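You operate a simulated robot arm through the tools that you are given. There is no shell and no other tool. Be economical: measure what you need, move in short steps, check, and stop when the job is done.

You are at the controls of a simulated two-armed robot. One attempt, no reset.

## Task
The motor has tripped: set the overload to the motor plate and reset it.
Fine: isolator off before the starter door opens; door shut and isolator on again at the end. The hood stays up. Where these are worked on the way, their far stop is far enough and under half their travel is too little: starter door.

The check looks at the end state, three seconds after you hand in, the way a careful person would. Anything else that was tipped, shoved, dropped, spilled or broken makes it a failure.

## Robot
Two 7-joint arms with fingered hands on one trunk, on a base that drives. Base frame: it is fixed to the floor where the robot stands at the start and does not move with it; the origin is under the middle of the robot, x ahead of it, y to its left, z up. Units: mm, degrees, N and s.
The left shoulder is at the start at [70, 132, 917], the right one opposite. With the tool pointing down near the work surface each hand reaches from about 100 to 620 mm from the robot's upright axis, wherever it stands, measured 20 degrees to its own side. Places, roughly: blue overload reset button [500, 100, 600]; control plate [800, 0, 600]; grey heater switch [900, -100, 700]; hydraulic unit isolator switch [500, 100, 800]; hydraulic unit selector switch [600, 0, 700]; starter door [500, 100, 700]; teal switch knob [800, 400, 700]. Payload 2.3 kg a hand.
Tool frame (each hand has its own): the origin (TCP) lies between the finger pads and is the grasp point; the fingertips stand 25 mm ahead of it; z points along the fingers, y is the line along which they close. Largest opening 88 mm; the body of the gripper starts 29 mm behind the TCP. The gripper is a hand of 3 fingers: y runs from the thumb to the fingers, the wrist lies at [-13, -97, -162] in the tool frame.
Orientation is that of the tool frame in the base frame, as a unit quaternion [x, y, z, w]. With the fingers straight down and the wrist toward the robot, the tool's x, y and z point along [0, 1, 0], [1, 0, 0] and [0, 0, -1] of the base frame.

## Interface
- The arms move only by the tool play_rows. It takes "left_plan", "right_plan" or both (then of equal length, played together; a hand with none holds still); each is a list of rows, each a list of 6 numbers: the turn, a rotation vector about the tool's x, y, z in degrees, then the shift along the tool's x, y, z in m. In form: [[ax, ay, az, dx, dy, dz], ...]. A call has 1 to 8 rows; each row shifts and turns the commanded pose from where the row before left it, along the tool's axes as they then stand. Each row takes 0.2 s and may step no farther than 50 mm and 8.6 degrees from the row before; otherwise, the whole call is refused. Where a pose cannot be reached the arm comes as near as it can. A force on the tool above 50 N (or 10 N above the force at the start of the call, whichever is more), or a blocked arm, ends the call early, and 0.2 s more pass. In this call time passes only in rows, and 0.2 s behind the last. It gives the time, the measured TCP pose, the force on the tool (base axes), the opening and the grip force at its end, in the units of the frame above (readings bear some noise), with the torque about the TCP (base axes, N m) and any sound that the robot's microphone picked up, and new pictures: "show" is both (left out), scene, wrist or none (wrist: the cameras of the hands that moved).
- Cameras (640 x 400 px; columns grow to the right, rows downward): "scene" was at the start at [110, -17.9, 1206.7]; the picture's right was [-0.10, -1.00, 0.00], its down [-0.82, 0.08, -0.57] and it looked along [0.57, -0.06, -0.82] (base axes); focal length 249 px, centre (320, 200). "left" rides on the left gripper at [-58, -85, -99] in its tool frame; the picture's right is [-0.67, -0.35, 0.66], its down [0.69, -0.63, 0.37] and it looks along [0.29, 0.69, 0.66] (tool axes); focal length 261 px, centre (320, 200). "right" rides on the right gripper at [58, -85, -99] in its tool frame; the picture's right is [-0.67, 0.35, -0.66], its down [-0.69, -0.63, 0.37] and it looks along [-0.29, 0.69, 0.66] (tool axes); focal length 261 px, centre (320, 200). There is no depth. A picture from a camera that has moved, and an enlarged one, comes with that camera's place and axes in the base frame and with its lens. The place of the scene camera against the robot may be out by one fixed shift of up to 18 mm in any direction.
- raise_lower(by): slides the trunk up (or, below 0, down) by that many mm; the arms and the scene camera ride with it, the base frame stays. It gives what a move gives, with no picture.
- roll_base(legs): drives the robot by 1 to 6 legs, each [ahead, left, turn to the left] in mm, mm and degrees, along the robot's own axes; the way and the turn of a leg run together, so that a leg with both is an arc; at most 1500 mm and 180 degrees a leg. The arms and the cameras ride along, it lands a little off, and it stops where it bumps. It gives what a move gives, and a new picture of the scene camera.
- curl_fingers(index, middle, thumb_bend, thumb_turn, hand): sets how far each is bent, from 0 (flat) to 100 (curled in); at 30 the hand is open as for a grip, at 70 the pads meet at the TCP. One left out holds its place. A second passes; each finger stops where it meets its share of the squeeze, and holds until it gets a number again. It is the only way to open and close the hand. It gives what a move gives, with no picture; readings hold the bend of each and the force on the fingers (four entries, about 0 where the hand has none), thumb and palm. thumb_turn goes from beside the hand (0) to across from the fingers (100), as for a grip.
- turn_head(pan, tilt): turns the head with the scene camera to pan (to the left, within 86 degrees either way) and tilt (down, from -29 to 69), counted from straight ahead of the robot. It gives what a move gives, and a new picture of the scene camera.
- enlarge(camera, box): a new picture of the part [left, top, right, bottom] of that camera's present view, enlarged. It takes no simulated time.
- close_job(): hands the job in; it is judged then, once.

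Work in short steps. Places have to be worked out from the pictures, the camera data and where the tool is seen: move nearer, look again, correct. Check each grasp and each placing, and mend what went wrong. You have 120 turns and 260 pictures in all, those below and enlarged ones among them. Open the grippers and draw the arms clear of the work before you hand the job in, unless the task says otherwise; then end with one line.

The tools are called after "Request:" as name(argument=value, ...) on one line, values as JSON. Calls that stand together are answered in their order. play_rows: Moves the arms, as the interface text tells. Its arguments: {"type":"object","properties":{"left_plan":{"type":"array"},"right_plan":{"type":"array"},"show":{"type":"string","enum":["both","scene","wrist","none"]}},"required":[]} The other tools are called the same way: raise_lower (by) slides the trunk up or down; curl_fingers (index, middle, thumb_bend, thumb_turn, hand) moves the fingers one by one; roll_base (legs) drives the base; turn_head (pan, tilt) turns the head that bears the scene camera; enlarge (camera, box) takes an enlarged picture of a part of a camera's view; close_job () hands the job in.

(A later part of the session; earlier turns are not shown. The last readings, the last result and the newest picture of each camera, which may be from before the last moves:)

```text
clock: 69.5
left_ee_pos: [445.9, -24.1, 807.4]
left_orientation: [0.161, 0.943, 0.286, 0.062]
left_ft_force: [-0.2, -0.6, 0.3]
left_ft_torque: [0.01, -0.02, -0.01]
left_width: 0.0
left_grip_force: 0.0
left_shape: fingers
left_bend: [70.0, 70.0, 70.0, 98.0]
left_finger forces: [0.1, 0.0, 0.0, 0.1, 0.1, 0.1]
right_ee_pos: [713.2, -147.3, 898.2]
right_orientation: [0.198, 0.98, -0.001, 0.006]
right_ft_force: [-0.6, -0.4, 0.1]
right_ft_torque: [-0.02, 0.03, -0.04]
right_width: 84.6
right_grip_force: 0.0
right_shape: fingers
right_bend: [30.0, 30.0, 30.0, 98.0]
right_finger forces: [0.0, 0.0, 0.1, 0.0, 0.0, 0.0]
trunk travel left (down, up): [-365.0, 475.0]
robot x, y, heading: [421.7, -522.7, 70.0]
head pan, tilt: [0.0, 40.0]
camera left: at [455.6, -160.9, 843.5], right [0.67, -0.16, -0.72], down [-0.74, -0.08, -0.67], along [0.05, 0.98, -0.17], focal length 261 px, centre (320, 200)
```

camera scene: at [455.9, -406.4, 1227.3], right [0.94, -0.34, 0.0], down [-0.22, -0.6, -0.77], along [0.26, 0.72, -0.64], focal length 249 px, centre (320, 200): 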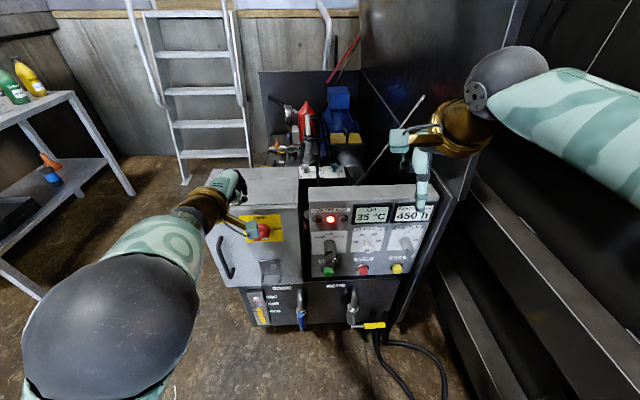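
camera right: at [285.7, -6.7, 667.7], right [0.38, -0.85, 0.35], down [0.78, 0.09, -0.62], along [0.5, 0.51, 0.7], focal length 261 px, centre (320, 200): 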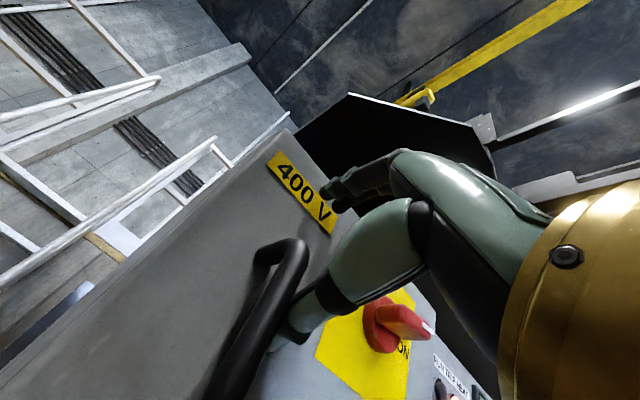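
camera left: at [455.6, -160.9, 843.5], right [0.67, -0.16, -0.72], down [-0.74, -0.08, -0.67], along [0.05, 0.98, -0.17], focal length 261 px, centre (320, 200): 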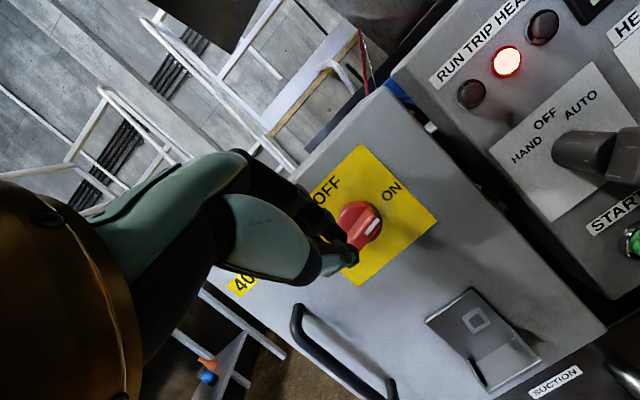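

Much better reach with the trunk lower. I bring the closed tips over the left end of the bar.

Request:
play_rows(left_plan=[[0, 0, 0, 0.012, 0.025, 0], [0, 0, 0, 0.013, 0.026, 0.005], [0, 0, 0, 0, 0.02, 0.02]], show="both")

Request:
enlarge(camera="scene", box=[200, 100, 320, 200])

```text
clock: 70.3
left_ee_pos: [440.9, 53.3, 832.0]
left_orientation: [0.153, 0.942, 0.29, 0.071]
left_ft_force: [-1.5, -4.4, 1.0]
left_ft_torque: [0.01, -0.01, 0.01]
left_width: 0.0
left_grip_force: 2.1
left_shape: fingers
left_bend: [70.0, 71.0, 70.0, 98.0]
left_finger forces: [0.0, 3.3, 0.1, 0.0, 0.0, 0.1]
right_ee_pos: [713.4, -150.7, 898.4]
right_orientation: [0.197, 0.98, 0.001, 0.006]
right_ft_force: [-1.2, 0.4, -0.4]
right_ft_torque: [0.02, 0.0, 0.02]
right_width: 84.7
right_grip_force: 0.1
right_shape: fingers
right_bend: [30.0, 30.0, 30.0, 98.0]
right_finger forces: [0.0, 0.0, 0.0, 0.1, 0.1, 0.1]
trunk travel left (down, up): [-365.0, 475.0]
robot x, y, heading: [420.3, -523.0, 70.2]
head pan, tilt: [0.0, 40.0]
camera scene: at [455.5, -408.4, 1117.6], right [0.94, -0.34, 0.0], down [-0.22, -0.6, -0.77], along [0.26, 0.72, -0.64], focal length 249 px, centre (320, 200)
camera left: at [451.3, -84.9, 867.5], right [0.69, -0.15, -0.71], down [-0.72, -0.08, -0.69], along [0.05, 0.99, -0.16], focal length 261 px, centre (320, 200)
```

scene: 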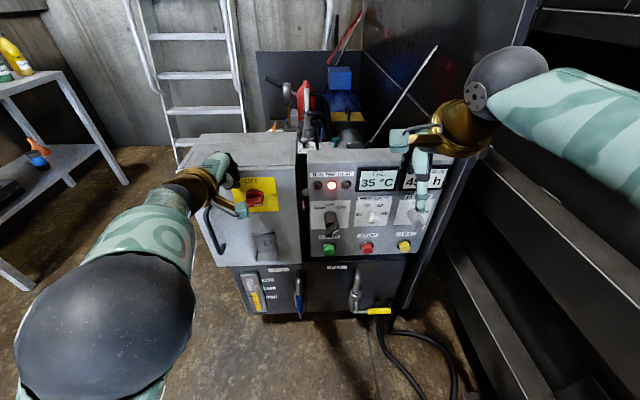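
left: 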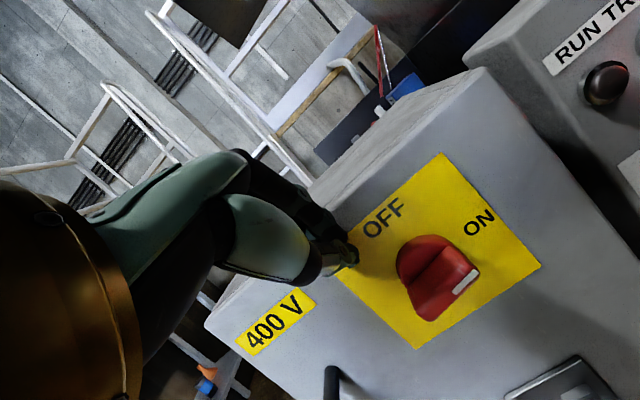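

```text
4.00 times, centred on (260, 150) of scene
camera zoom: at [455.5, -408.4, 1117.6], right [0.94, -0.34, 0.0], down [-0.22, -0.6, -0.77], along [0.26, 0.72, -0.64], focal length 995 px, centre (560, 400)
```

zoom: 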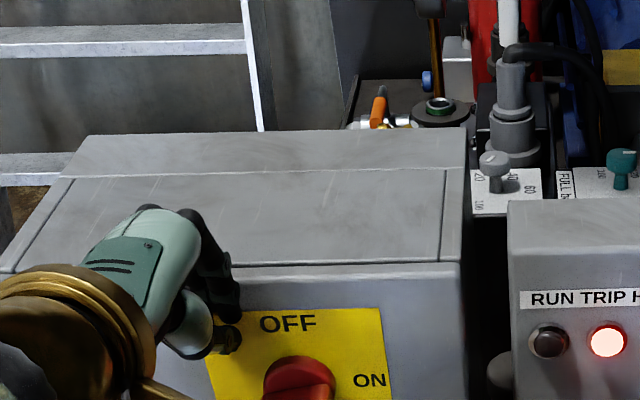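

Lightly touching the face plate, ~18 mm too far left. Back off 8 mm, shift right 18 mm, go down 25 mm.

Request:
play_rows(left_plan=[[0, 0, 0, 0, -0.0066, -0.0045], [0, 0, 0, -0.018, 0, 0], [0, 0, 0, 0, -0.007, 0.0104], [0, 0, 0, 0, -0.007, 0.0104]], show="both")

Request:
enlarge(camera="scene", box=[200, 130, 320, 230])

```text
clock: 71.3
left_ee_pos: [458.5, 41.6, 807.3]
left_orientation: [0.154, 0.942, 0.289, 0.072]
left_ft_force: [0.2, 0.4, 0.4]
left_ft_torque: [0.0, -0.01, 0.0]
left_width: 0.0
left_grip_force: 0.0
left_shape: fingers
left_bend: [70.0, 70.0, 70.0, 98.0]
left_finger forces: [0.0, 0.0, 0.0, 0.0, 0.0, 0.0]
right_ee_pos: [714.6, -147.9, 899.0]
right_orientation: [0.198, 0.98, -0.001, 0.005]
right_ft_force: [-0.4, -0.1, -0.7]
right_ft_torque: [0.01, -0.01, 0.01]
right_width: 84.8
right_grip_force: 0.0
right_shape: fingers
right_bend: [30.0, 30.0, 30.0, 98.0]
right_finger forces: [0.0, 0.1, 0.0, 0.1, 0.0, 0.0]
trunk travel left (down, up): [-365.0, 475.0]
robot x, y, heading: [420.9, -524.0, 69.7]
head pan, tilt: [0.0, 40.0]
camera scene: at [455.9, -406.6, 1117.3], right [0.94, -0.34, 0.0], down [-0.22, -0.6, -0.77], along [0.26, 0.72, -0.64], focal length 249 px, centre (320, 200)
camera left: at [468.0, -96.0, 841.7], right [0.69, -0.15, -0.71], down [-0.72, -0.08, -0.69], along [0.05, 0.99, -0.16], focal length 261 px, centre (320, 200)
```

scene: 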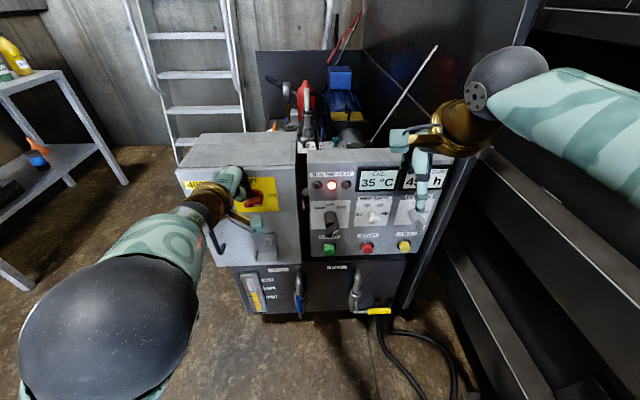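
left: 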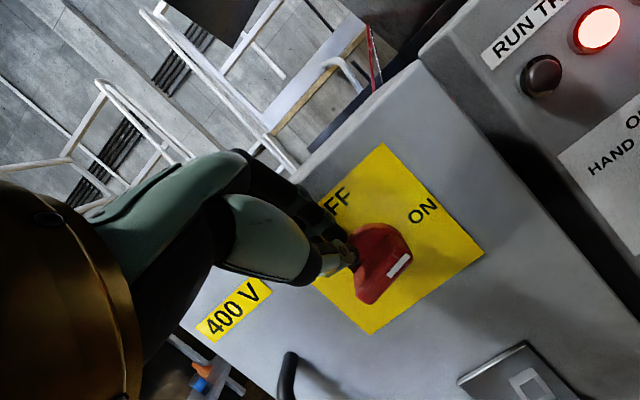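

```text
4.00 times, centred on (260, 180) of scene
camera zoom: at [455.9, -406.6, 1117.3], right [0.94, -0.34, 0.0], down [-0.22, -0.6, -0.77], along [0.26, 0.72, -0.64], focal length 995 px, centre (560, 280)
```

zoom: 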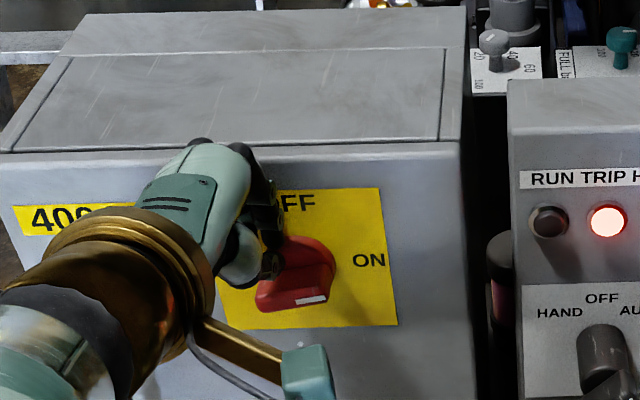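

The tips sit just above the bar's left end. Push down in small steps.

Request:
play_rows(left_plan=[[0, 0, 0, 0, -0.0045, 0.0066], [0, 0, 0, 0, -0.0045, 0.0066], [0, 0, 0, 0, -0.0045, 0.0066], [0, 0, 0, 0, -0.0045, 0.0066]], show="wrist")

Request:
enlarge(camera="scene", box=[200, 130, 320, 230])

```text
clock: 72.3
left_ee_pos: [451.8, 39.7, 779.9]
left_orientation: [0.147, 0.942, 0.293, 0.07]
left_ft_force: [-8.9, 1.2, 10.9]
left_ft_torque: [0.19, 0.03, 0.18]
left_width: 0.0
left_grip_force: 8.8
left_shape: fingers
left_bend: [67.0, 70.0, 74.0, 100.0]
left_finger forces: [9.1, 0.0, 0.0, 0.0, 7.9, 0.0]
right_ee_pos: [710.0, -152.8, 901.4]
right_orientation: [0.197, 0.98, 0.003, 0.008]
right_ft_force: [-0.1, 0.0, 0.2]
right_ft_torque: [0.03, 0.01, -0.03]
right_width: 84.7
right_grip_force: 0.1
right_shape: fingers
right_bend: [30.0, 30.0, 30.0, 98.0]
right_finger forces: [0.0, 0.0, 0.0, 0.1, 0.0, 0.0]
trunk travel left (down, up): [-365.0, 475.0]
robot x, y, heading: [424.5, -520.0, 70.4]
head pan, tilt: [0.0, 40.0]
camera left: at [463.8, -98.7, 814.2], right [0.7, -0.14, -0.7], down [-0.72, -0.08, -0.69], along [0.04, 0.99, -0.16], focal length 261 px, centre (320, 200)
```

left: 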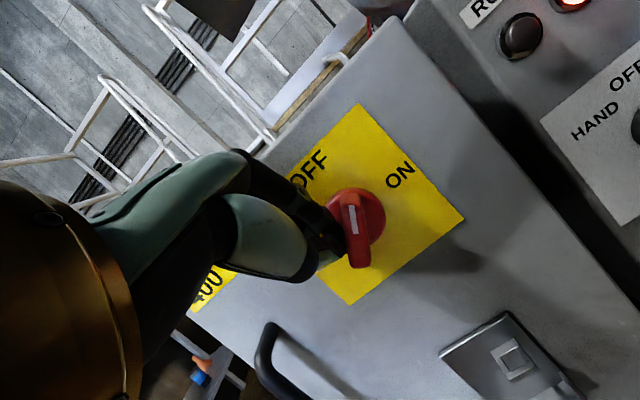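

```text
4.00 times, centred on (260, 180) of scene
camera zoom: at [452.3, -412.7, 1118.3], right [0.94, -0.34, 0.0], down [-0.22, -0.6, -0.77], along [0.26, 0.72, -0.64], focal length 995 px, centre (560, 280)
```

zoom: 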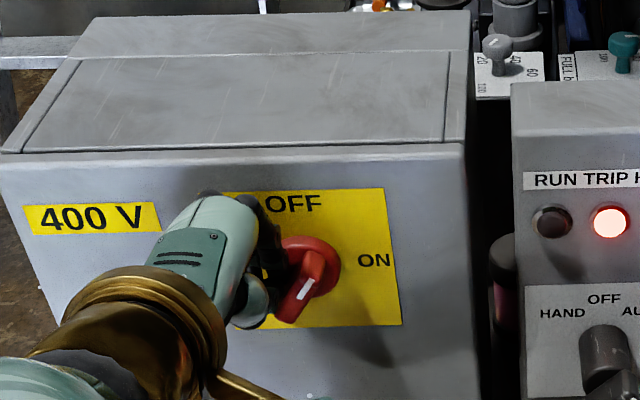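

It turned ~60° with modest force. Continue: down a little and to the right.

Request:
play_rows(left_plan=[[0, 0, 0, -0.005, -0.004, 0.006], [0, 0, 0, -0.007, -0.003, 0.004], [0, 0, 0, -0.008, 0, 0], [0, 0, 0, -0.008, 0, 0]], show="wrist")

Request:
enlarge(camera="scene", box=[200, 130, 320, 230])

```text
clock: 73.3
left_ee_pos: [456.3, 42.7, 767.9]
left_orientation: [0.144, 0.946, 0.281, 0.069]
left_ft_force: [-29.2, 0.2, 5.4]
left_ft_torque: [0.09, -0.06, 0.24]
left_width: 0.0
left_grip_force: 15.5
left_shape: fingers
left_bend: [70.0, 70.0, 70.0, 99.0]
left_finger forces: [25.3, 0.6, 0.1, 0.0, 4.2, 0.1]
left hand out of reach, approached as far as the arm can: row 2, 3, 4
right_ee_pos: [706.1, -147.7, 900.0]
right_orientation: [0.197, 0.98, 0.001, 0.01]
right_ft_force: [0.1, -0.4, 0.0]
right_ft_torque: [0.0, 0.03, 0.01]
right_width: 84.6
right_grip_force: 0.0
right_shape: fingers
right_bend: [30.0, 30.0, 30.0, 98.0]
right_finger forces: [0.0, 0.1, 0.0, 0.0, 0.0, 0.0]
trunk travel left (down, up): [-365.0, 475.0]
robot x, y, heading: [422.4, -525.1, 70.2]
head pan, tilt: [0.0, 40.0]
camera left: at [469.1, -93.7, 805.9], right [0.69, -0.15, -0.71], down [-0.72, -0.1, -0.69], along [0.03, 0.98, -0.18], focal length 261 px, centre (320, 200)
```

left: 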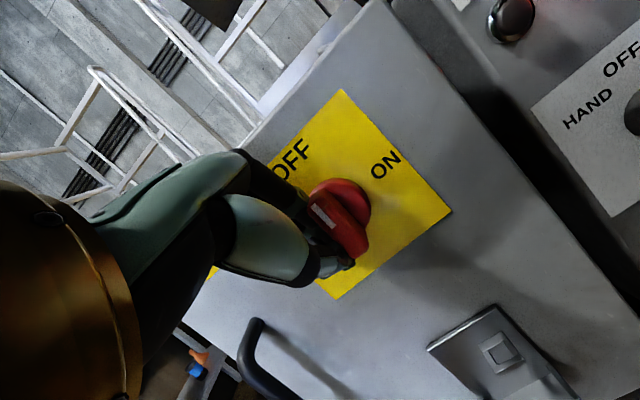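

```text
4.00 times, centred on (260, 180) of scene
camera zoom: at [446.6, -408.0, 1117.6], right [0.94, -0.34, 0.01], down [-0.21, -0.6, -0.77], along [0.26, 0.72, -0.64], focal length 995 px, centre (560, 280)
```

zoom: 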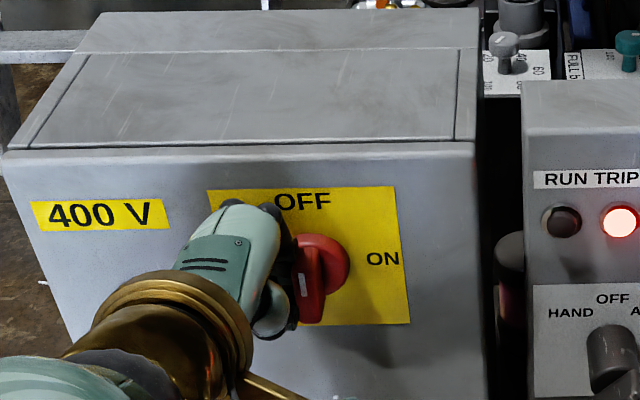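

The bar looks vertical and is against a stop (29 N). Back off left and away, then inspect.

Request:
play_rows(left_plan=[[0, 0, 0, 0.015, 0, 0], [0, 0, 0, 0.02, -0.016, -0.011], [0, 0, 0, 0.01, -0.033, -0.022]], show="wrist")

Request:
enlarge(camera="scene", box=[190, 120, 330, 260])

```text
clock: 74.1
left_ee_pos: [410.8, -1.8, 764.9]
left_orientation: [0.153, 0.944, 0.284, 0.067]
left_ft_force: [-0.8, 0.2, 0.1]
left_ft_torque: [0.03, -0.01, 0.01]
left_width: 0.1
left_grip_force: 0.0
left_shape: fingers
left_bend: [70.0, 70.0, 70.0, 98.0]
left_finger forces: [0.0, 0.0, 0.1, 0.0, 0.0, 0.1]
right_ee_pos: [713.7, -149.4, 899.3]
right_orientation: [0.199, 0.98, 0.0, 0.006]
right_ft_force: [0.6, 0.2, 0.6]
right_ft_torque: [0.01, -0.03, 0.02]
right_width: 85.0
right_grip_force: 0.1
right_shape: fingers
right_bend: [30.0, 30.0, 30.0, 98.0]
right_finger forces: [0.0, 0.0, 0.1, 0.0, 0.0, 0.0]
trunk travel left (down, up): [-365.0, 475.0]
robot x, y, heading: [423.4, -521.3, 69.9]
head pan, tilt: [0.0, 40.0]
camera left: at [421.0, -139.0, 802.0], right [0.69, -0.16, -0.71], down [-0.73, -0.09, -0.68], along [0.05, 0.98, -0.17], focal length 261 px, centre (320, 200)
```

left: 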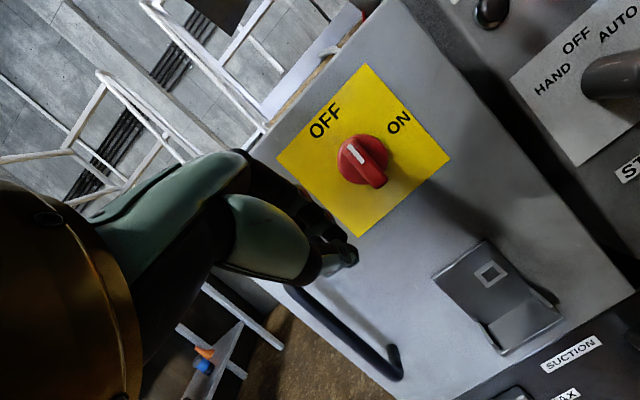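

```text
2.86 times, centred on (260, 190) of scene
camera zoom: at [455.9, -407.8, 1117.5], right [0.94, -0.34, 0.0], down [-0.22, -0.6, -0.77], along [0.26, 0.72, -0.64], focal length 710 px, centre (491, 229)
```

zoom: 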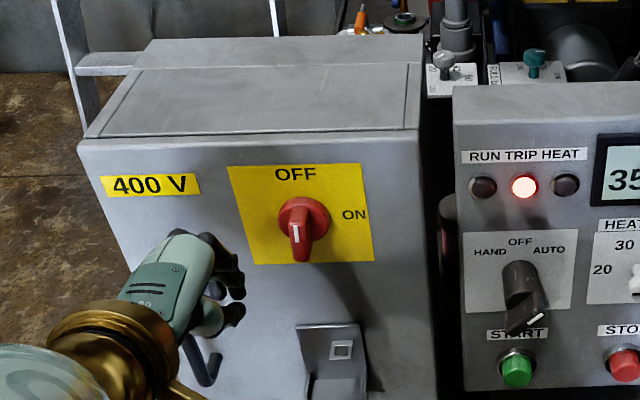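

Isolator is OFF. Next the door handle: I back off, open the left hand and roll it 90° clockwise so it can grip the vertical bar.

Request:
play_rows(left_plan=[[0, 0, 0, 0, -0.033, -0.022], [0, 0, 0, 0, -0.033, -0.022], [0, 0, 8.5, 0, 0, 0], [0, 0, 8.5, 0, 0, 0], [0, 0, 8.5, 0, 0, 0], [0, 0, 8.5, 0, 0, 0], [0, 0, 8.5, 0, 0, 0], [0, 0, 8.5, 0, 0, 0]], show="none")

Request:
play_rows(left_plan=[[0, 0, 8.5, 0, 0, 0], [0, 0, 8.5, 0, 0, 0], [0, 0, 8.5, 0, 0, 0], [0, 0, 8.5, 0, 0, 0], [0, 0, 5, 0, 0, 0]], show="both")

Request:
curl_fingers(hand="left", index=30, middle=30, thumb_bend=30)

```text
clock: 75.9
left_ee_pos: [390.2, -67.2, 766.8]
left_orientation: [0.552, 0.781, 0.284, -0.069]
left_ft_force: [0.6, -0.5, -0.1]
left_ft_torque: [0.02, 0.0, 0.01]
left_width: 0.0
left_grip_force: 0.1
left_shape: fingers
left_bend: [70.0, 70.0, 70.0, 98.0]
left_finger forces: [0.0, 0.0, 0.0, 0.0, 0.0, 0.0]
left hand out of reach, approached as far as the arm can: row 2
right_ee_pos: [712.5, -148.0, 898.3]
right_orientation: [0.198, 0.98, 0.0, 0.006]
right_ft_force: [-0.2, -0.2, -0.1]
right_ft_torque: [0.03, 0.01, 0.0]
right_width: 84.5
right_grip_force: 0.0
right_shape: fingers
right_bend: [30.0, 30.0, 30.0, 98.0]
right_finger forces: [0.1, 0.0, 0.0, 0.1, 0.0, 0.0]
trunk travel left (down, up): [-365.0, 475.0]
robot x, y, heading: [421.4, -523.3, 70.1]
head pan, tilt: [0.0, 40.0]
```

```text
clock: 77.1
left_ee_pos: [390.9, -66.5, 766.7]
left_orientation: [0.781, 0.553, 0.245, -0.159]
left_ft_force: [0.4, 0.0, -0.3]
left_ft_torque: [0.0, -0.04, -0.03]
left_width: 0.0
left_grip_force: 0.2
left_shape: fingers
left_bend: [70.0, 70.0, 70.0, 98.0]
left_finger forces: [0.1, 0.0, 0.0, 0.0, 0.0, 0.1]
right_ee_pos: [712.8, -148.7, 897.8]
right_orientation: [0.198, 0.98, 0.0, 0.005]
right_ft_force: [-0.3, 0.0, 0.7]
right_ft_torque: [0.01, -0.01, 0.03]
right_width: 84.4
right_grip_force: 0.0
right_shape: fingers
right_bend: [30.0, 30.0, 30.0, 98.0]
right_finger forces: [0.0, 0.1, 0.1, 0.0, 0.0, 0.1]
trunk travel left (down, up): [-365.0, 475.0]
robot x, y, heading: [423.8, -517.8, 70.2]
head pan, tilt: [0.0, 40.0]
camera scene: at [455.6, -406.6, 1117.3], right [0.94, -0.34, 0.0], down [-0.22, -0.6, -0.77], along [0.26, 0.72, -0.64], focal length 249 px, centre (320, 200)
camera left: at [272.7, -134.8, 814.5], right [-0.37, -0.07, -0.93], down [-0.33, 0.94, 0.07], along [0.87, 0.33, -0.37], focal length 261 px, centre (320, 200)
```

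scene: 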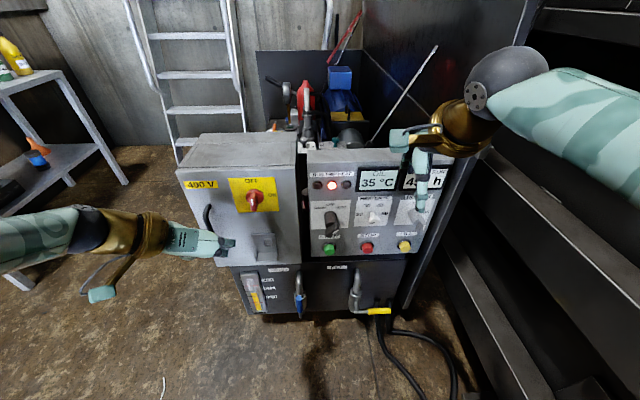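
left: 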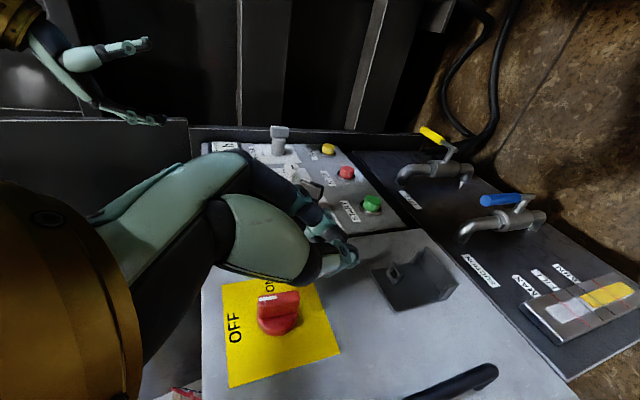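

```text
clock: 78.1
left_ee_pos: [389.8, -68.3, 767.6]
left_orientation: [0.78, 0.553, 0.245, -0.159]
left_ft_force: [1.1, -0.2, 0.0]
left_ft_torque: [0.0, -0.04, 0.0]
left_width: 84.1
left_grip_force: 0.0
left_shape: fingers
left_bend: [30.0, 30.0, 30.0, 98.0]
left_finger forces: [0.0, 0.1, 0.0, 0.0, 0.0, 0.0]
right_ee_pos: [715.2, -149.2, 898.0]
right_orientation: [0.197, 0.98, 0.0, 0.006]
right_ft_force: [-0.1, 0.4, -0.7]
right_ft_torque: [0.0, 0.03, -0.01]
right_width: 84.7
right_grip_force: 0.0
right_shape: fingers
right_bend: [30.0, 30.0, 30.0, 98.0]
right_finger forces: [0.0, 0.0, 0.0, 0.0, 0.1, 0.1]
trunk travel left (down, up): [-365.0, 475.0]
robot x, y, heading: [420.7, -521.4, 70.1]
head pan, tilt: [0.0, 40.0]
```

Roll achieved. Now pitch the fingers up by 34° toward the face normal and look.

Request:
play_rows(left_plan=[[0, 8.5, 0, 0, 0, 0], [0, 8.5, 0, 0, 0, 0], [0, 8.5, 0, 0, 0, 0], [0, 8.5, 0, 0, 0, 0], [0, 0, 0, 0, 0, 0]], show="both")

```text
clock: 79.3
left_ee_pos: [390.3, -65.6, 766.5]
left_orientation: [0.745, 0.53, 0.338, -0.225]
left_ft_force: [0.9, -0.4, -1.1]
left_ft_torque: [0.06, 0.02, -0.02]
left_width: 84.2
left_grip_force: 0.1
left_shape: fingers
left_bend: [30.0, 30.0, 30.0, 98.0]
left_finger forces: [0.1, 0.0, 0.1, 0.0, 0.0, 0.0]
left hand out of reach, approached as far as the arm can: row 2, 3, 4
right_ee_pos: [713.6, -147.6, 899.7]
right_orientation: [0.198, 0.98, 0.0, 0.005]
right_ft_force: [-0.2, 0.1, 0.1]
right_ft_torque: [0.01, -0.01, -0.01]
right_width: 84.9
right_grip_force: 0.0
right_shape: fingers
right_bend: [30.0, 30.0, 30.0, 98.0]
right_finger forces: [0.0, 0.0, 0.0, 0.0, 0.0, 0.1]
trunk travel left (down, up): [-365.0, 475.0]
robot x, y, heading: [419.4, -523.2, 69.9]
head pan, tilt: [0.0, 40.0]
camera scene: at [455.7, -406.7, 1117.3], right [0.94, -0.34, 0.0], down [-0.22, -0.6, -0.77], along [0.26, 0.72, -0.64], focal length 249 px, centre (320, 200)
camera left: at [270.9, -142.9, 787.5], right [-0.29, 0.15, -0.94], down [-0.35, 0.9, 0.25], along [0.89, 0.41, -0.21], focal length 261 px, centre (320, 200)
```

scene: 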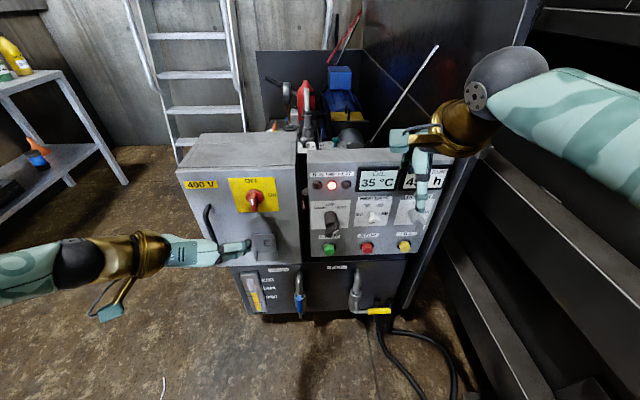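
left: 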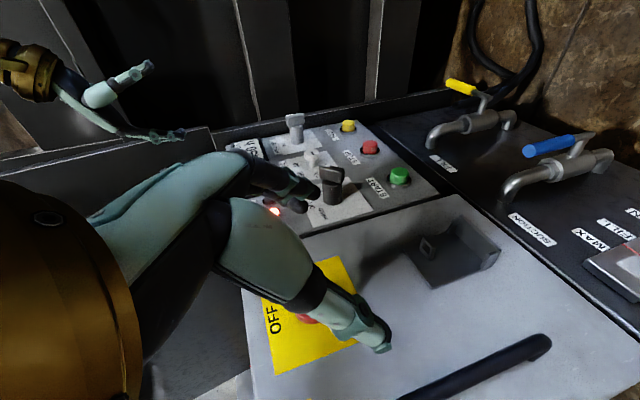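

42° below horizontal is good enough to straddle the vertical bar. I approach to ~50 mm short of the handle.

Request:
play_rows(left_plan=[[0, 0, 0, 0, -0.035, 0.0], [0, 0, 0, 0, -0.035, 0.01], [0, 0, 0, 0.014, 0, 0.04], [0, 0, 0, 0.014, 0, 0.04]], show="both")

Request:
enlarge(camera="scene", box=[160, 150, 300, 290])

```text
clock: 80.3
left_ee_pos: [353.5, 38.0, 727.7]
left_orientation: [0.745, 0.53, 0.338, -0.225]
left_ft_force: [-0.3, 0.4, 0.8]
left_ft_torque: [0.0, 0.0, 0.02]
left_width: 84.3
left_grip_force: 0.1
left_shape: fingers
left_bend: [30.0, 30.0, 30.0, 98.0]
left_finger forces: [0.0, 0.0, 0.0, 0.0, 0.0, 0.0]
right_ee_pos: [713.3, -147.1, 899.4]
right_orientation: [0.198, 0.98, 0.0, 0.006]
right_ft_force: [-0.6, 0.5, -0.5]
right_ft_torque: [0.0, 0.0, -0.03]
right_width: 84.6
right_grip_force: 0.1
right_shape: fingers
right_bend: [30.0, 30.0, 30.0, 98.0]
right_finger forces: [0.0, 0.0, 0.0, 0.1, 0.1, 0.0]
trunk travel left (down, up): [-365.0, 475.0]
robot x, y, heading: [423.2, -524.7, 70.2]
head pan, tilt: [0.0, 40.0]
camera scene: at [455.8, -405.7, 1117.2], right [0.94, -0.34, 0.0], down [-0.22, -0.6, -0.77], along [0.26, 0.72, -0.64], focal length 249 px, centre (320, 200)
camera left: at [234.2, -39.2, 747.9], right [-0.29, 0.15, -0.94], down [-0.35, 0.9, 0.25], along [0.89, 0.41, -0.21], focal length 261 px, centre (320, 200)
```

scene: 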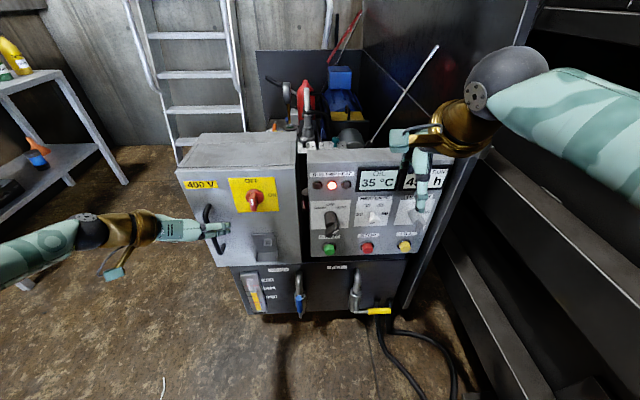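
left: 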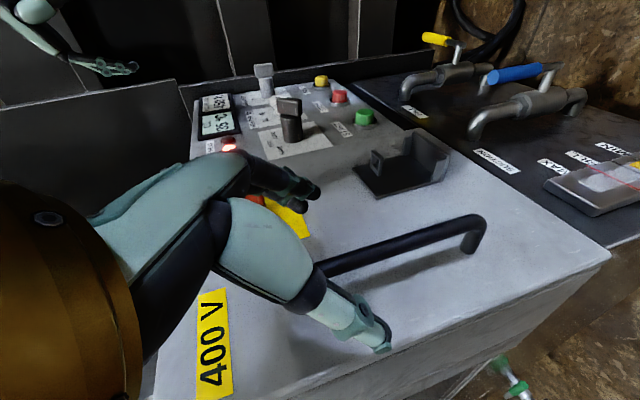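

```text
2.86 times, centred on (230, 220) of scene
camera zoom: at [455.8, -405.7, 1117.2], right [0.94, -0.34, 0.0], down [-0.22, -0.6, -0.77], along [0.26, 0.72, -0.64], focal length 710 px, centre (577, 143)
```

zoom: 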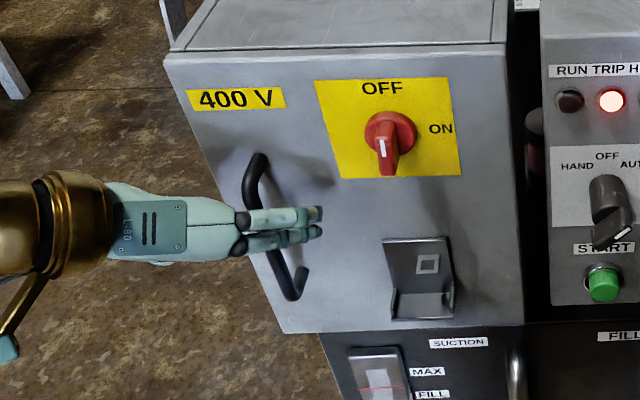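

The bar lies right along the tool axis, ~57 mm ahead. Advance 50 mm straight.

Request:
play_rows(left_plan=[[0, 0, 0, 0, 0, 0.02], [0, 0, 0, 0, 0, 0.02], [0, 0, 0, 0, 0, 0.012]], show="wrist")

Request:
enlarge(camera="scene", box=[160, 150, 300, 290])

```text
clock: 81.1
left_ee_pos: [367.2, 73.8, 691.7]
left_orientation: [0.744, 0.53, 0.339, -0.226]
left_ft_force: [-0.1, -0.5, -1.0]
left_ft_torque: [-0.02, 0.0, 0.0]
left_width: 84.4
left_grip_force: 0.1
left_shape: fingers
left_bend: [30.0, 30.0, 30.0, 98.0]
left_finger forces: [0.0, 0.0, 0.0, 0.1, 0.0, 0.0]
right_ee_pos: [713.2, -147.8, 899.3]
right_orientation: [0.197, 0.98, 0.0, 0.007]
right_ft_force: [0.7, 0.0, 0.8]
right_ft_torque: [-0.03, -0.01, -0.03]
right_width: 84.8
right_grip_force: 0.0
right_shape: fingers
right_bend: [30.0, 30.0, 30.0, 98.0]
right_finger forces: [0.0, 0.1, 0.0, 0.0, 0.0, 0.0]
trunk travel left (down, up): [-365.0, 475.0]
robot x, y, heading: [422.0, -518.5, 70.2]
head pan, tilt: [0.0, 40.0]
camera left: at [247.5, -3.2, 712.7], right [-0.3, 0.15, -0.94], down [-0.35, 0.9, 0.25], along [0.89, 0.41, -0.22], focal length 261 px, centre (320, 200)
```

left: 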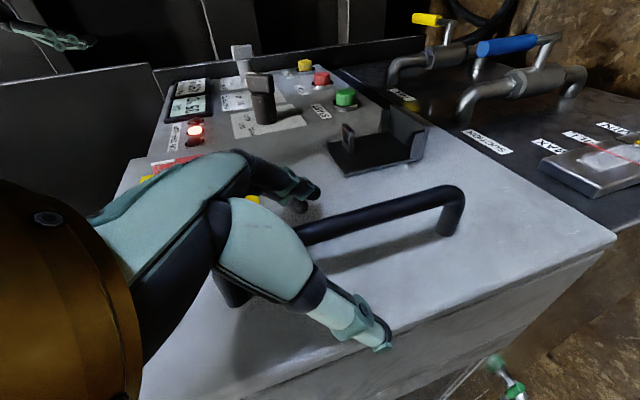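

```text
2.86 times, centred on (230, 220) of scene
camera zoom: at [455.7, -406.3, 1117.3], right [0.94, -0.34, 0.0], down [-0.22, -0.6, -0.77], along [0.26, 0.72, -0.64], focal length 710 px, centre (577, 143)
```

zoom: 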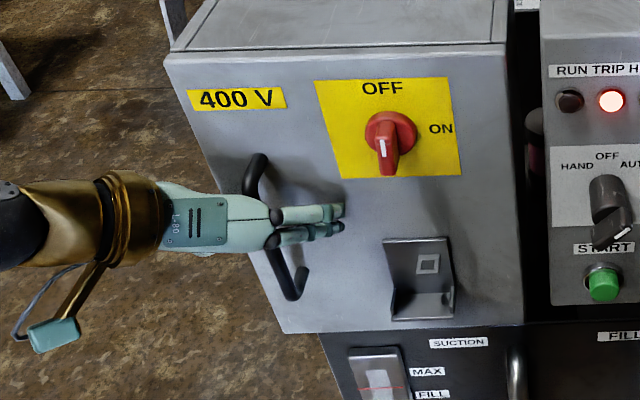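

Hand straddles the bar. Advance 6 mm more and close on it.

Request:
play_rows(left_plan=[[0, 0, 0, 0, 0, 0.007]], show="none")

Request:
curl_fingers(hand="left", index=75, middle=75, thumb_bend=75)

Request:
enlarge(camera="left", box=[160, 100, 480, 360])

```text
clock: 81.5
left_ee_pos: [368.9, 77.1, 687.8]
left_orientation: [0.745, 0.529, 0.338, -0.225]
left_ft_force: [-2.9, -5.0, 0.4]
left_ft_torque: [-0.01, -0.05, -0.23]
left_width: 84.5
left_grip_force: 1.8
left_shape: fingers
left_bend: [30.0, 30.0, 30.0, 98.0]
left_finger forces: [0.0, 4.8, 0.1, 0.0, 0.1, 0.0]
right_ee_pos: [713.3, -148.8, 899.8]
right_orientation: [0.198, 0.98, 0.0, 0.006]
right_ft_force: [-0.2, 0.5, -0.2]
right_ft_torque: [0.0, 0.0, -0.02]
right_width: 84.6
right_grip_force: 0.1
right_shape: fingers
right_bend: [30.0, 30.0, 30.0, 98.0]
right_finger forces: [0.0, 0.0, 0.0, 0.0, 0.1, 0.0]
trunk travel left (down, up): [-365.0, 475.0]
robot x, y, heading: [418.5, -520.1, 70.0]
head pan, tilt: [0.0, 40.0]
```

```text
clock: 82.5
left_ee_pos: [368.9, 75.8, 690.1]
left_orientation: [0.745, 0.528, 0.339, -0.227]
left_ft_force: [1.9, -16.5, -1.7]
left_ft_torque: [-0.19, 0.03, -0.82]
left_width: 0.3
left_grip_force: 7.8
left_shape: fingers
left_bend: [74.0, 40.0, 72.0, 97.0]
left_finger forces: [0.0, 16.0, 0.1, 0.0, 0.3, 0.0]
right_ee_pos: [713.8, -151.0, 899.7]
right_orientation: [0.198, 0.98, 0.001, 0.006]
right_ft_force: [-0.4, 0.2, -0.5]
right_ft_torque: [0.03, 0.03, 0.01]
right_width: 84.7
right_grip_force: 0.0
right_shape: fingers
right_bend: [30.0, 30.0, 30.0, 98.0]
right_finger forces: [0.0, 0.0, 0.0, 0.0, 0.0, 0.0]
trunk travel left (down, up): [-365.0, 475.0]
robot x, y, heading: [420.5, -522.2, 69.9]
head pan, tilt: [0.0, 40.0]
```

```text
1.54 times, centred on (320, 230) of left
camera zoom: at [249.8, -1.5, 710.4], right [-0.3, 0.15, -0.94], down [-0.35, 0.9, 0.25], along [0.89, 0.4, -0.21], focal length 401 px, centre (320, 154)
```

zoom: 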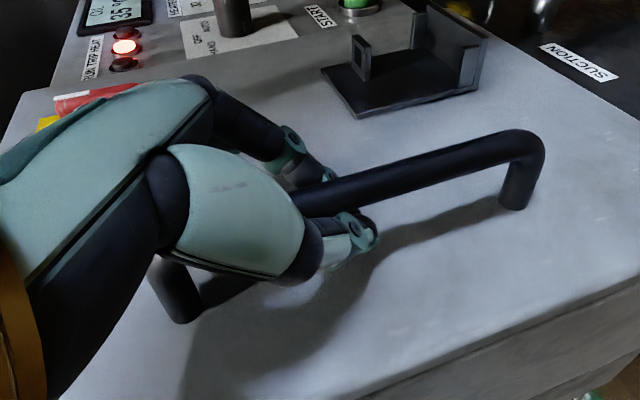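

Index and thumb have met around the bar (hooked). I pull the door open along its arc (hinge on the right at roughly (593, 41)).

Request:
play_rows(left_plan=[[0, 0, 0, -0.013, 0.0046, -0.0142], [0, 0, 0, -0.0127, 0.0062, -0.0138], [0, 0, 0, -0.0124, 0.0079, -0.0134], [0, 0, 0, -0.0118, 0.0093, -0.0127]], show="both")

```text
clock: 83.5
left_ee_pos: [371.9, -3.3, 687.6]
left_orientation: [0.745, 0.529, 0.34, -0.225]
left_ft_force: [0.0, 0.2, 0.2]
left_ft_torque: [-0.03, 0.01, 0.01]
left_width: 0.0
left_grip_force: 0.1
left_shape: fingers
left_bend: [74.0, 50.0, 72.0, 97.0]
left_finger forces: [0.0, 0.0, 0.0, 0.1, 0.0, 0.0]
right_ee_pos: [713.0, -148.8, 899.3]
right_orientation: [0.198, 0.98, 0.001, 0.006]
right_ft_force: [-0.5, -0.4, 0.3]
right_ft_torque: [0.04, -0.02, -0.02]
right_width: 84.8
right_grip_force: 0.1
right_shape: fingers
right_bend: [30.0, 30.0, 30.0, 98.0]
right_finger forces: [0.1, 0.0, 0.0, 0.0, 0.1, 0.1]
trunk travel left (down, up): [-365.0, 475.0]
robot x, y, heading: [423.0, -525.7, 69.8]
head pan, tilt: [0.0, 40.0]
camera scene: at [455.8, -407.2, 1117.3], right [0.94, -0.34, 0.0], down [-0.22, -0.6, -0.77], along [0.26, 0.72, -0.64], focal length 249 px, centre (320, 200)
camera left: at [251.7, -79.3, 708.0], right [-0.29, 0.15, -0.94], down [-0.35, 0.9, 0.25], along [0.89, 0.4, -0.21], focal length 261 px, centre (320, 200)
```

scene: 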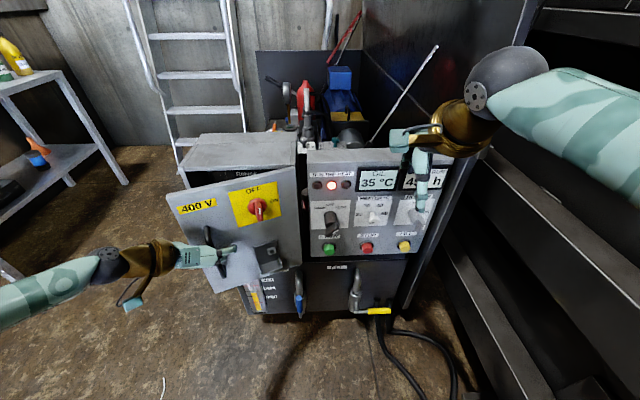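
left: 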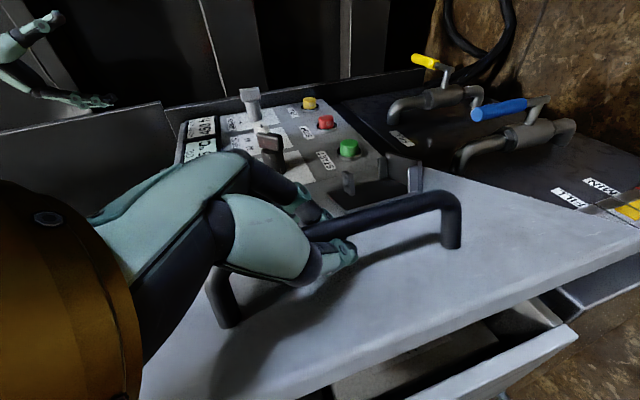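

The door opens freely. Continue the arc to about 40°.

Request:
play_rows(left_plan=[[0, 0, 0, -0.0113, 0.011, -0.0121], [0, 0, 0, -0.0106, 0.0123, -0.0113], [0, 0, 0, -0.0099, 0.0136, -0.0104], [0, 0, 0, -0.0091, 0.0148, -0.0095]], show="both")

```text
clock: 84.5
left_ee_pos: [400.5, -73.5, 689.4]
left_orientation: [0.745, 0.529, 0.339, -0.225]
left_ft_force: [3.6, 2.8, -0.7]
left_ft_torque: [0.03, -0.03, -0.01]
left_width: 0.1
left_grip_force: 4.1
left_shape: fingers
left_bend: [74.0, 50.0, 72.0, 97.0]
left_finger forces: [8.2, 0.1, 0.1, 0.1, 0.0, 0.1]
right_ee_pos: [715.6, -147.0, 897.8]
right_orientation: [0.199, 0.98, 0.0, 0.005]
right_ft_force: [0.3, -0.5, -0.5]
right_ft_torque: [0.0, 0.0, -0.04]
right_width: 84.7
right_grip_force: 0.0
right_shape: fingers
right_bend: [30.0, 30.0, 30.0, 98.0]
right_finger forces: [0.0, 0.0, 0.0, 0.0, 0.0, 0.1]
trunk travel left (down, up): [-365.0, 475.0]
robot x, y, heading: [421.8, -525.3, 69.7]
head pan, tilt: [0.0, 40.0]
camera scene: at [457.2, -406.2, 1117.2], right [0.94, -0.34, 0.0], down [-0.22, -0.6, -0.77], along [0.26, 0.72, -0.64], focal length 249 px, centre (320, 200)
camera left: at [280.2, -150.5, 708.7], right [-0.3, 0.15, -0.94], down [-0.35, 0.9, 0.25], along [0.89, 0.41, -0.22], focal length 261 px, centre (320, 200)
```

scene: 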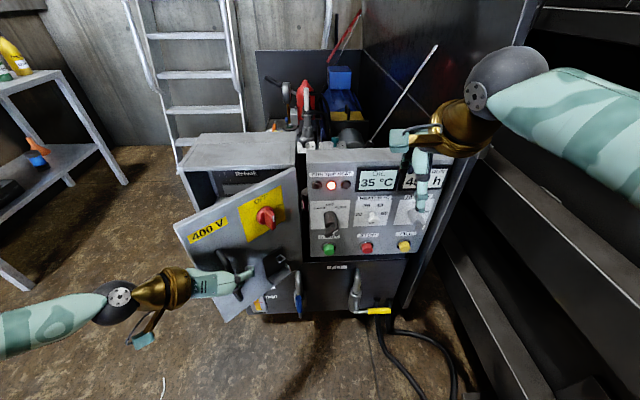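
left: 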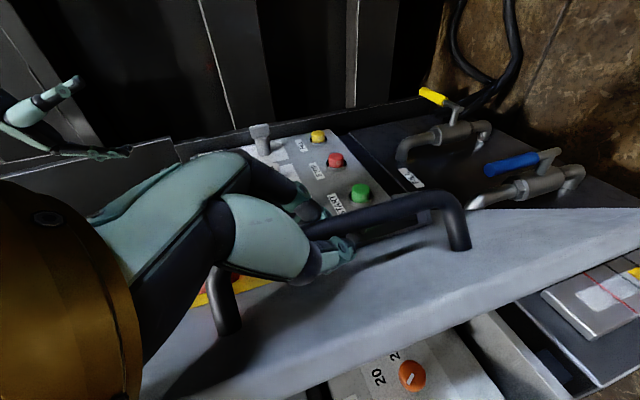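

Door is ~40° open. I release the handle and retract, then I'll push the door wider from its inner side.

Request:
curl_fingers(hand="left", index=20, middle=20, thumb_bend=20)

Request:
play_rows(left_plan=[[0, 0, 0, 0, 0, -0.03], [0, 0, 0, 0, 0, -0.04], [0, 0, 0, 0, -0.045, 0], [0, 0, 0, 0, -0.045, 0]], show="both")

```text
clock: 85.5
left_ee_pos: [399.3, -74.4, 688.0]
left_orientation: [0.744, 0.53, 0.338, -0.226]
left_ft_force: [0.2, -0.1, -0.8]
left_ft_torque: [-0.01, 0.0, -0.02]
left_width: 103.4
left_grip_force: 0.4
left_shape: fingers
left_bend: [20.0, 20.0, 21.0, 97.0]
left_finger forces: [0.1, 0.0, 0.0, 0.1, 0.3, 0.0]
right_ee_pos: [713.3, -148.2, 898.5]
right_orientation: [0.197, 0.98, 0.0, 0.006]
right_ft_force: [-0.7, 1.4, 0.4]
right_ft_torque: [0.01, 0.01, 0.01]
right_width: 84.5
right_grip_force: 0.0
right_shape: fingers
right_bend: [30.0, 30.0, 30.0, 98.0]
right_finger forces: [0.0, 0.1, 0.0, 0.0, 0.0, 0.0]
trunk travel left (down, up): [-365.0, 475.0]
robot x, y, heading: [423.6, -521.2, 70.1]
head pan, tilt: [0.0, 40.0]
```

```text
clock: 86.5
left_ee_pos: [379.8, -90.9, 706.7]
left_orientation: [0.745, 0.529, 0.339, -0.226]
left_ft_force: [0.0, 0.4, -0.6]
left_ft_torque: [0.01, -0.01, -0.02]
left_width: 103.3
left_grip_force: 0.1
left_shape: fingers
left_bend: [20.0, 20.0, 20.0, 97.0]
left_finger forces: [0.1, 0.0, 0.0, 0.0, 0.0, 0.1]
left hand out of reach, approached as far as the arm can: row 2, 3, 4
right_ee_pos: [713.0, -147.3, 899.5]
right_orientation: [0.197, 0.98, 0.0, 0.007]
right_ft_force: [0.8, 0.1, -0.9]
right_ft_torque: [0.02, 0.01, -0.02]
right_width: 84.6
right_grip_force: 0.1
right_shape: fingers
right_bend: [30.0, 30.0, 30.0, 98.0]
right_finger forces: [0.1, 0.0, 0.0, 0.0, 0.0, 0.1]
trunk travel left (down, up): [-365.0, 475.0]
robot x, y, heading: [421.7, -525.5, 70.0]
head pan, tilt: [0.0, 40.0]
camera scene: at [455.7, -406.6, 1117.3], right [0.94, -0.34, 0.0], down [-0.22, -0.6, -0.77], along [0.26, 0.72, -0.64], focal length 249 px, centre (320, 200)
camera left: at [260.5, -167.8, 727.7], right [-0.29, 0.15, -0.94], down [-0.35, 0.9, 0.25], along [0.89, 0.41, -0.21], focal length 261 px, centre (320, 200)
```

scene: 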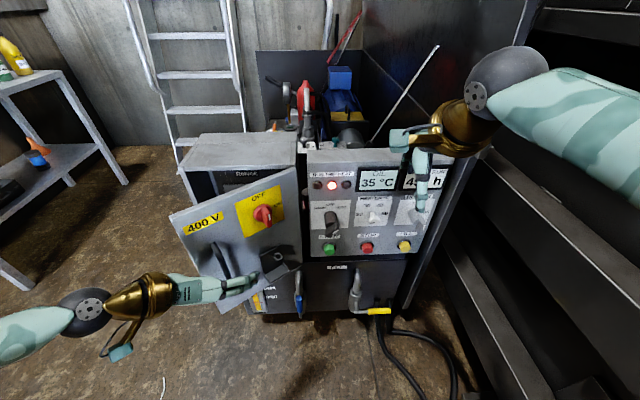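
left: 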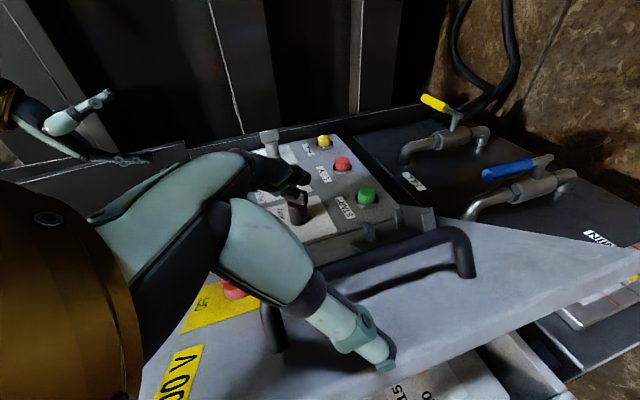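

The arm can't fold further; I roll the base back 100 mm to draw the hand off the handle.

Request:
roll_base(legs=[[-100, 0, 0]])

Request:
play_rows(left_plan=[[0, 0, 0, 0, -0.03, 0], [0, 0, 0, 0, -0.03, 0], [0, 0, 0, 0, -0.03, 0], [0, 0, 0, 0, -0.03, 0]], show="scene")

```text
clock: 87.7
left_ee_pos: [347.2, -183.9, 705.8]
left_orientation: [0.745, 0.529, 0.339, -0.226]
left_ft_force: [0.0, 0.0, 0.0]
left_ft_torque: [-0.04, -0.02, -0.01]
left_width: 103.2
left_grip_force: 0.0
left_shape: fingers
left_bend: [20.0, 20.0, 20.0, 97.0]
left_finger forces: [0.0, 0.1, 0.1, 0.1, 0.1, 0.0]
right_ee_pos: [679.5, -240.8, 900.8]
right_orientation: [0.199, 0.98, 0.0, 0.007]
right_ft_force: [-0.5, -0.2, -0.1]
right_ft_torque: [-0.02, -0.01, 0.0]
right_width: 85.0
right_grip_force: 0.1
right_shape: fingers
right_bend: [30.0, 30.0, 30.0, 98.0]
right_finger forces: [0.0, 0.0, 0.0, 0.0, 0.1, 0.1]
trunk travel left (down, up): [-365.0, 475.0]
robot x, y, heading: [390.1, -615.4, 69.9]
head pan, tilt: [0.0, 40.0]
camera scene: at [422.0, -499.6, 1117.3], right [0.94, -0.34, 0.0], down [-0.22, -0.6, -0.77], along [0.26, 0.72, -0.64], focal length 249 px, centre (320, 200)
```

scene: 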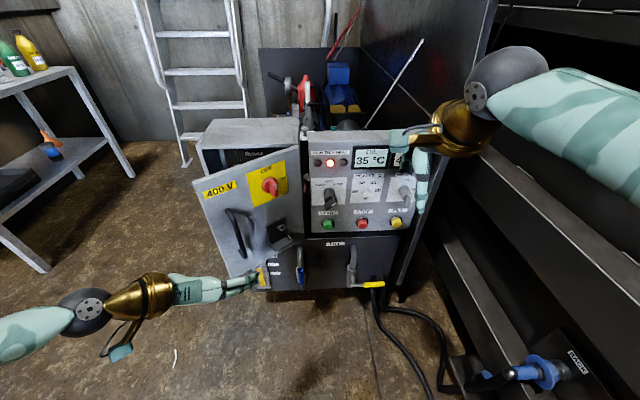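

```text
clock: 88.7
left_ee_pos: [346.0, -182.6, 707.2]
left_orientation: [0.744, 0.529, 0.339, -0.225]
left_ft_force: [0.0, -0.6, -0.6]
left_ft_torque: [-0.01, 0.0, -0.03]
left_width: 103.0
left_grip_force: 0.0
left_shape: fingers
left_bend: [20.0, 20.0, 20.0, 97.0]
left_finger forces: [0.0, 0.0, 0.0, 0.0, 0.0, 0.1]
left hand out of reach, approached as far as the arm can: row 1, 2, 3, 4
right_ee_pos: [680.1, -240.7, 897.9]
right_orientation: [0.198, 0.98, 0.0, 0.007]
right_ft_force: [0.0, -0.5, -0.1]
right_ft_torque: [-0.01, -0.03, 0.02]
right_width: 85.0
right_grip_force: 0.0
right_shape: fingers
right_bend: [30.0, 30.0, 30.0, 98.0]
right_finger forces: [0.0, 0.1, 0.1, 0.0, 0.0, 0.1]
trunk travel left (down, up): [-365.0, 475.0]
robot x, y, heading: [389.9, -617.9, 70.0]
head pan, tilt: [0.0, 40.0]
camera scene: at [422.1, -499.3, 1117.3], right [0.94, -0.34, 0.0], down [-0.22, -0.6, -0.77], along [0.26, 0.72, -0.64], focal length 249 px, centre (320, 200)
```

scene: 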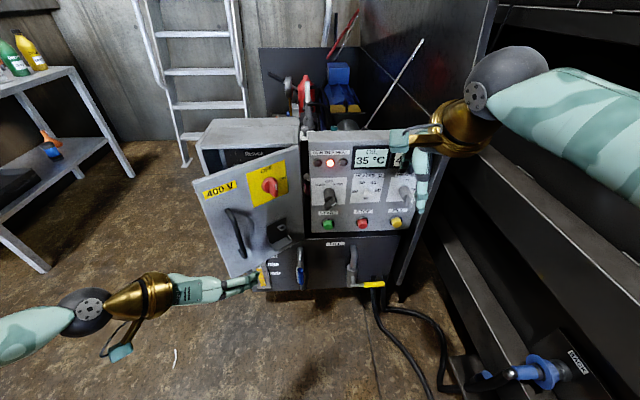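

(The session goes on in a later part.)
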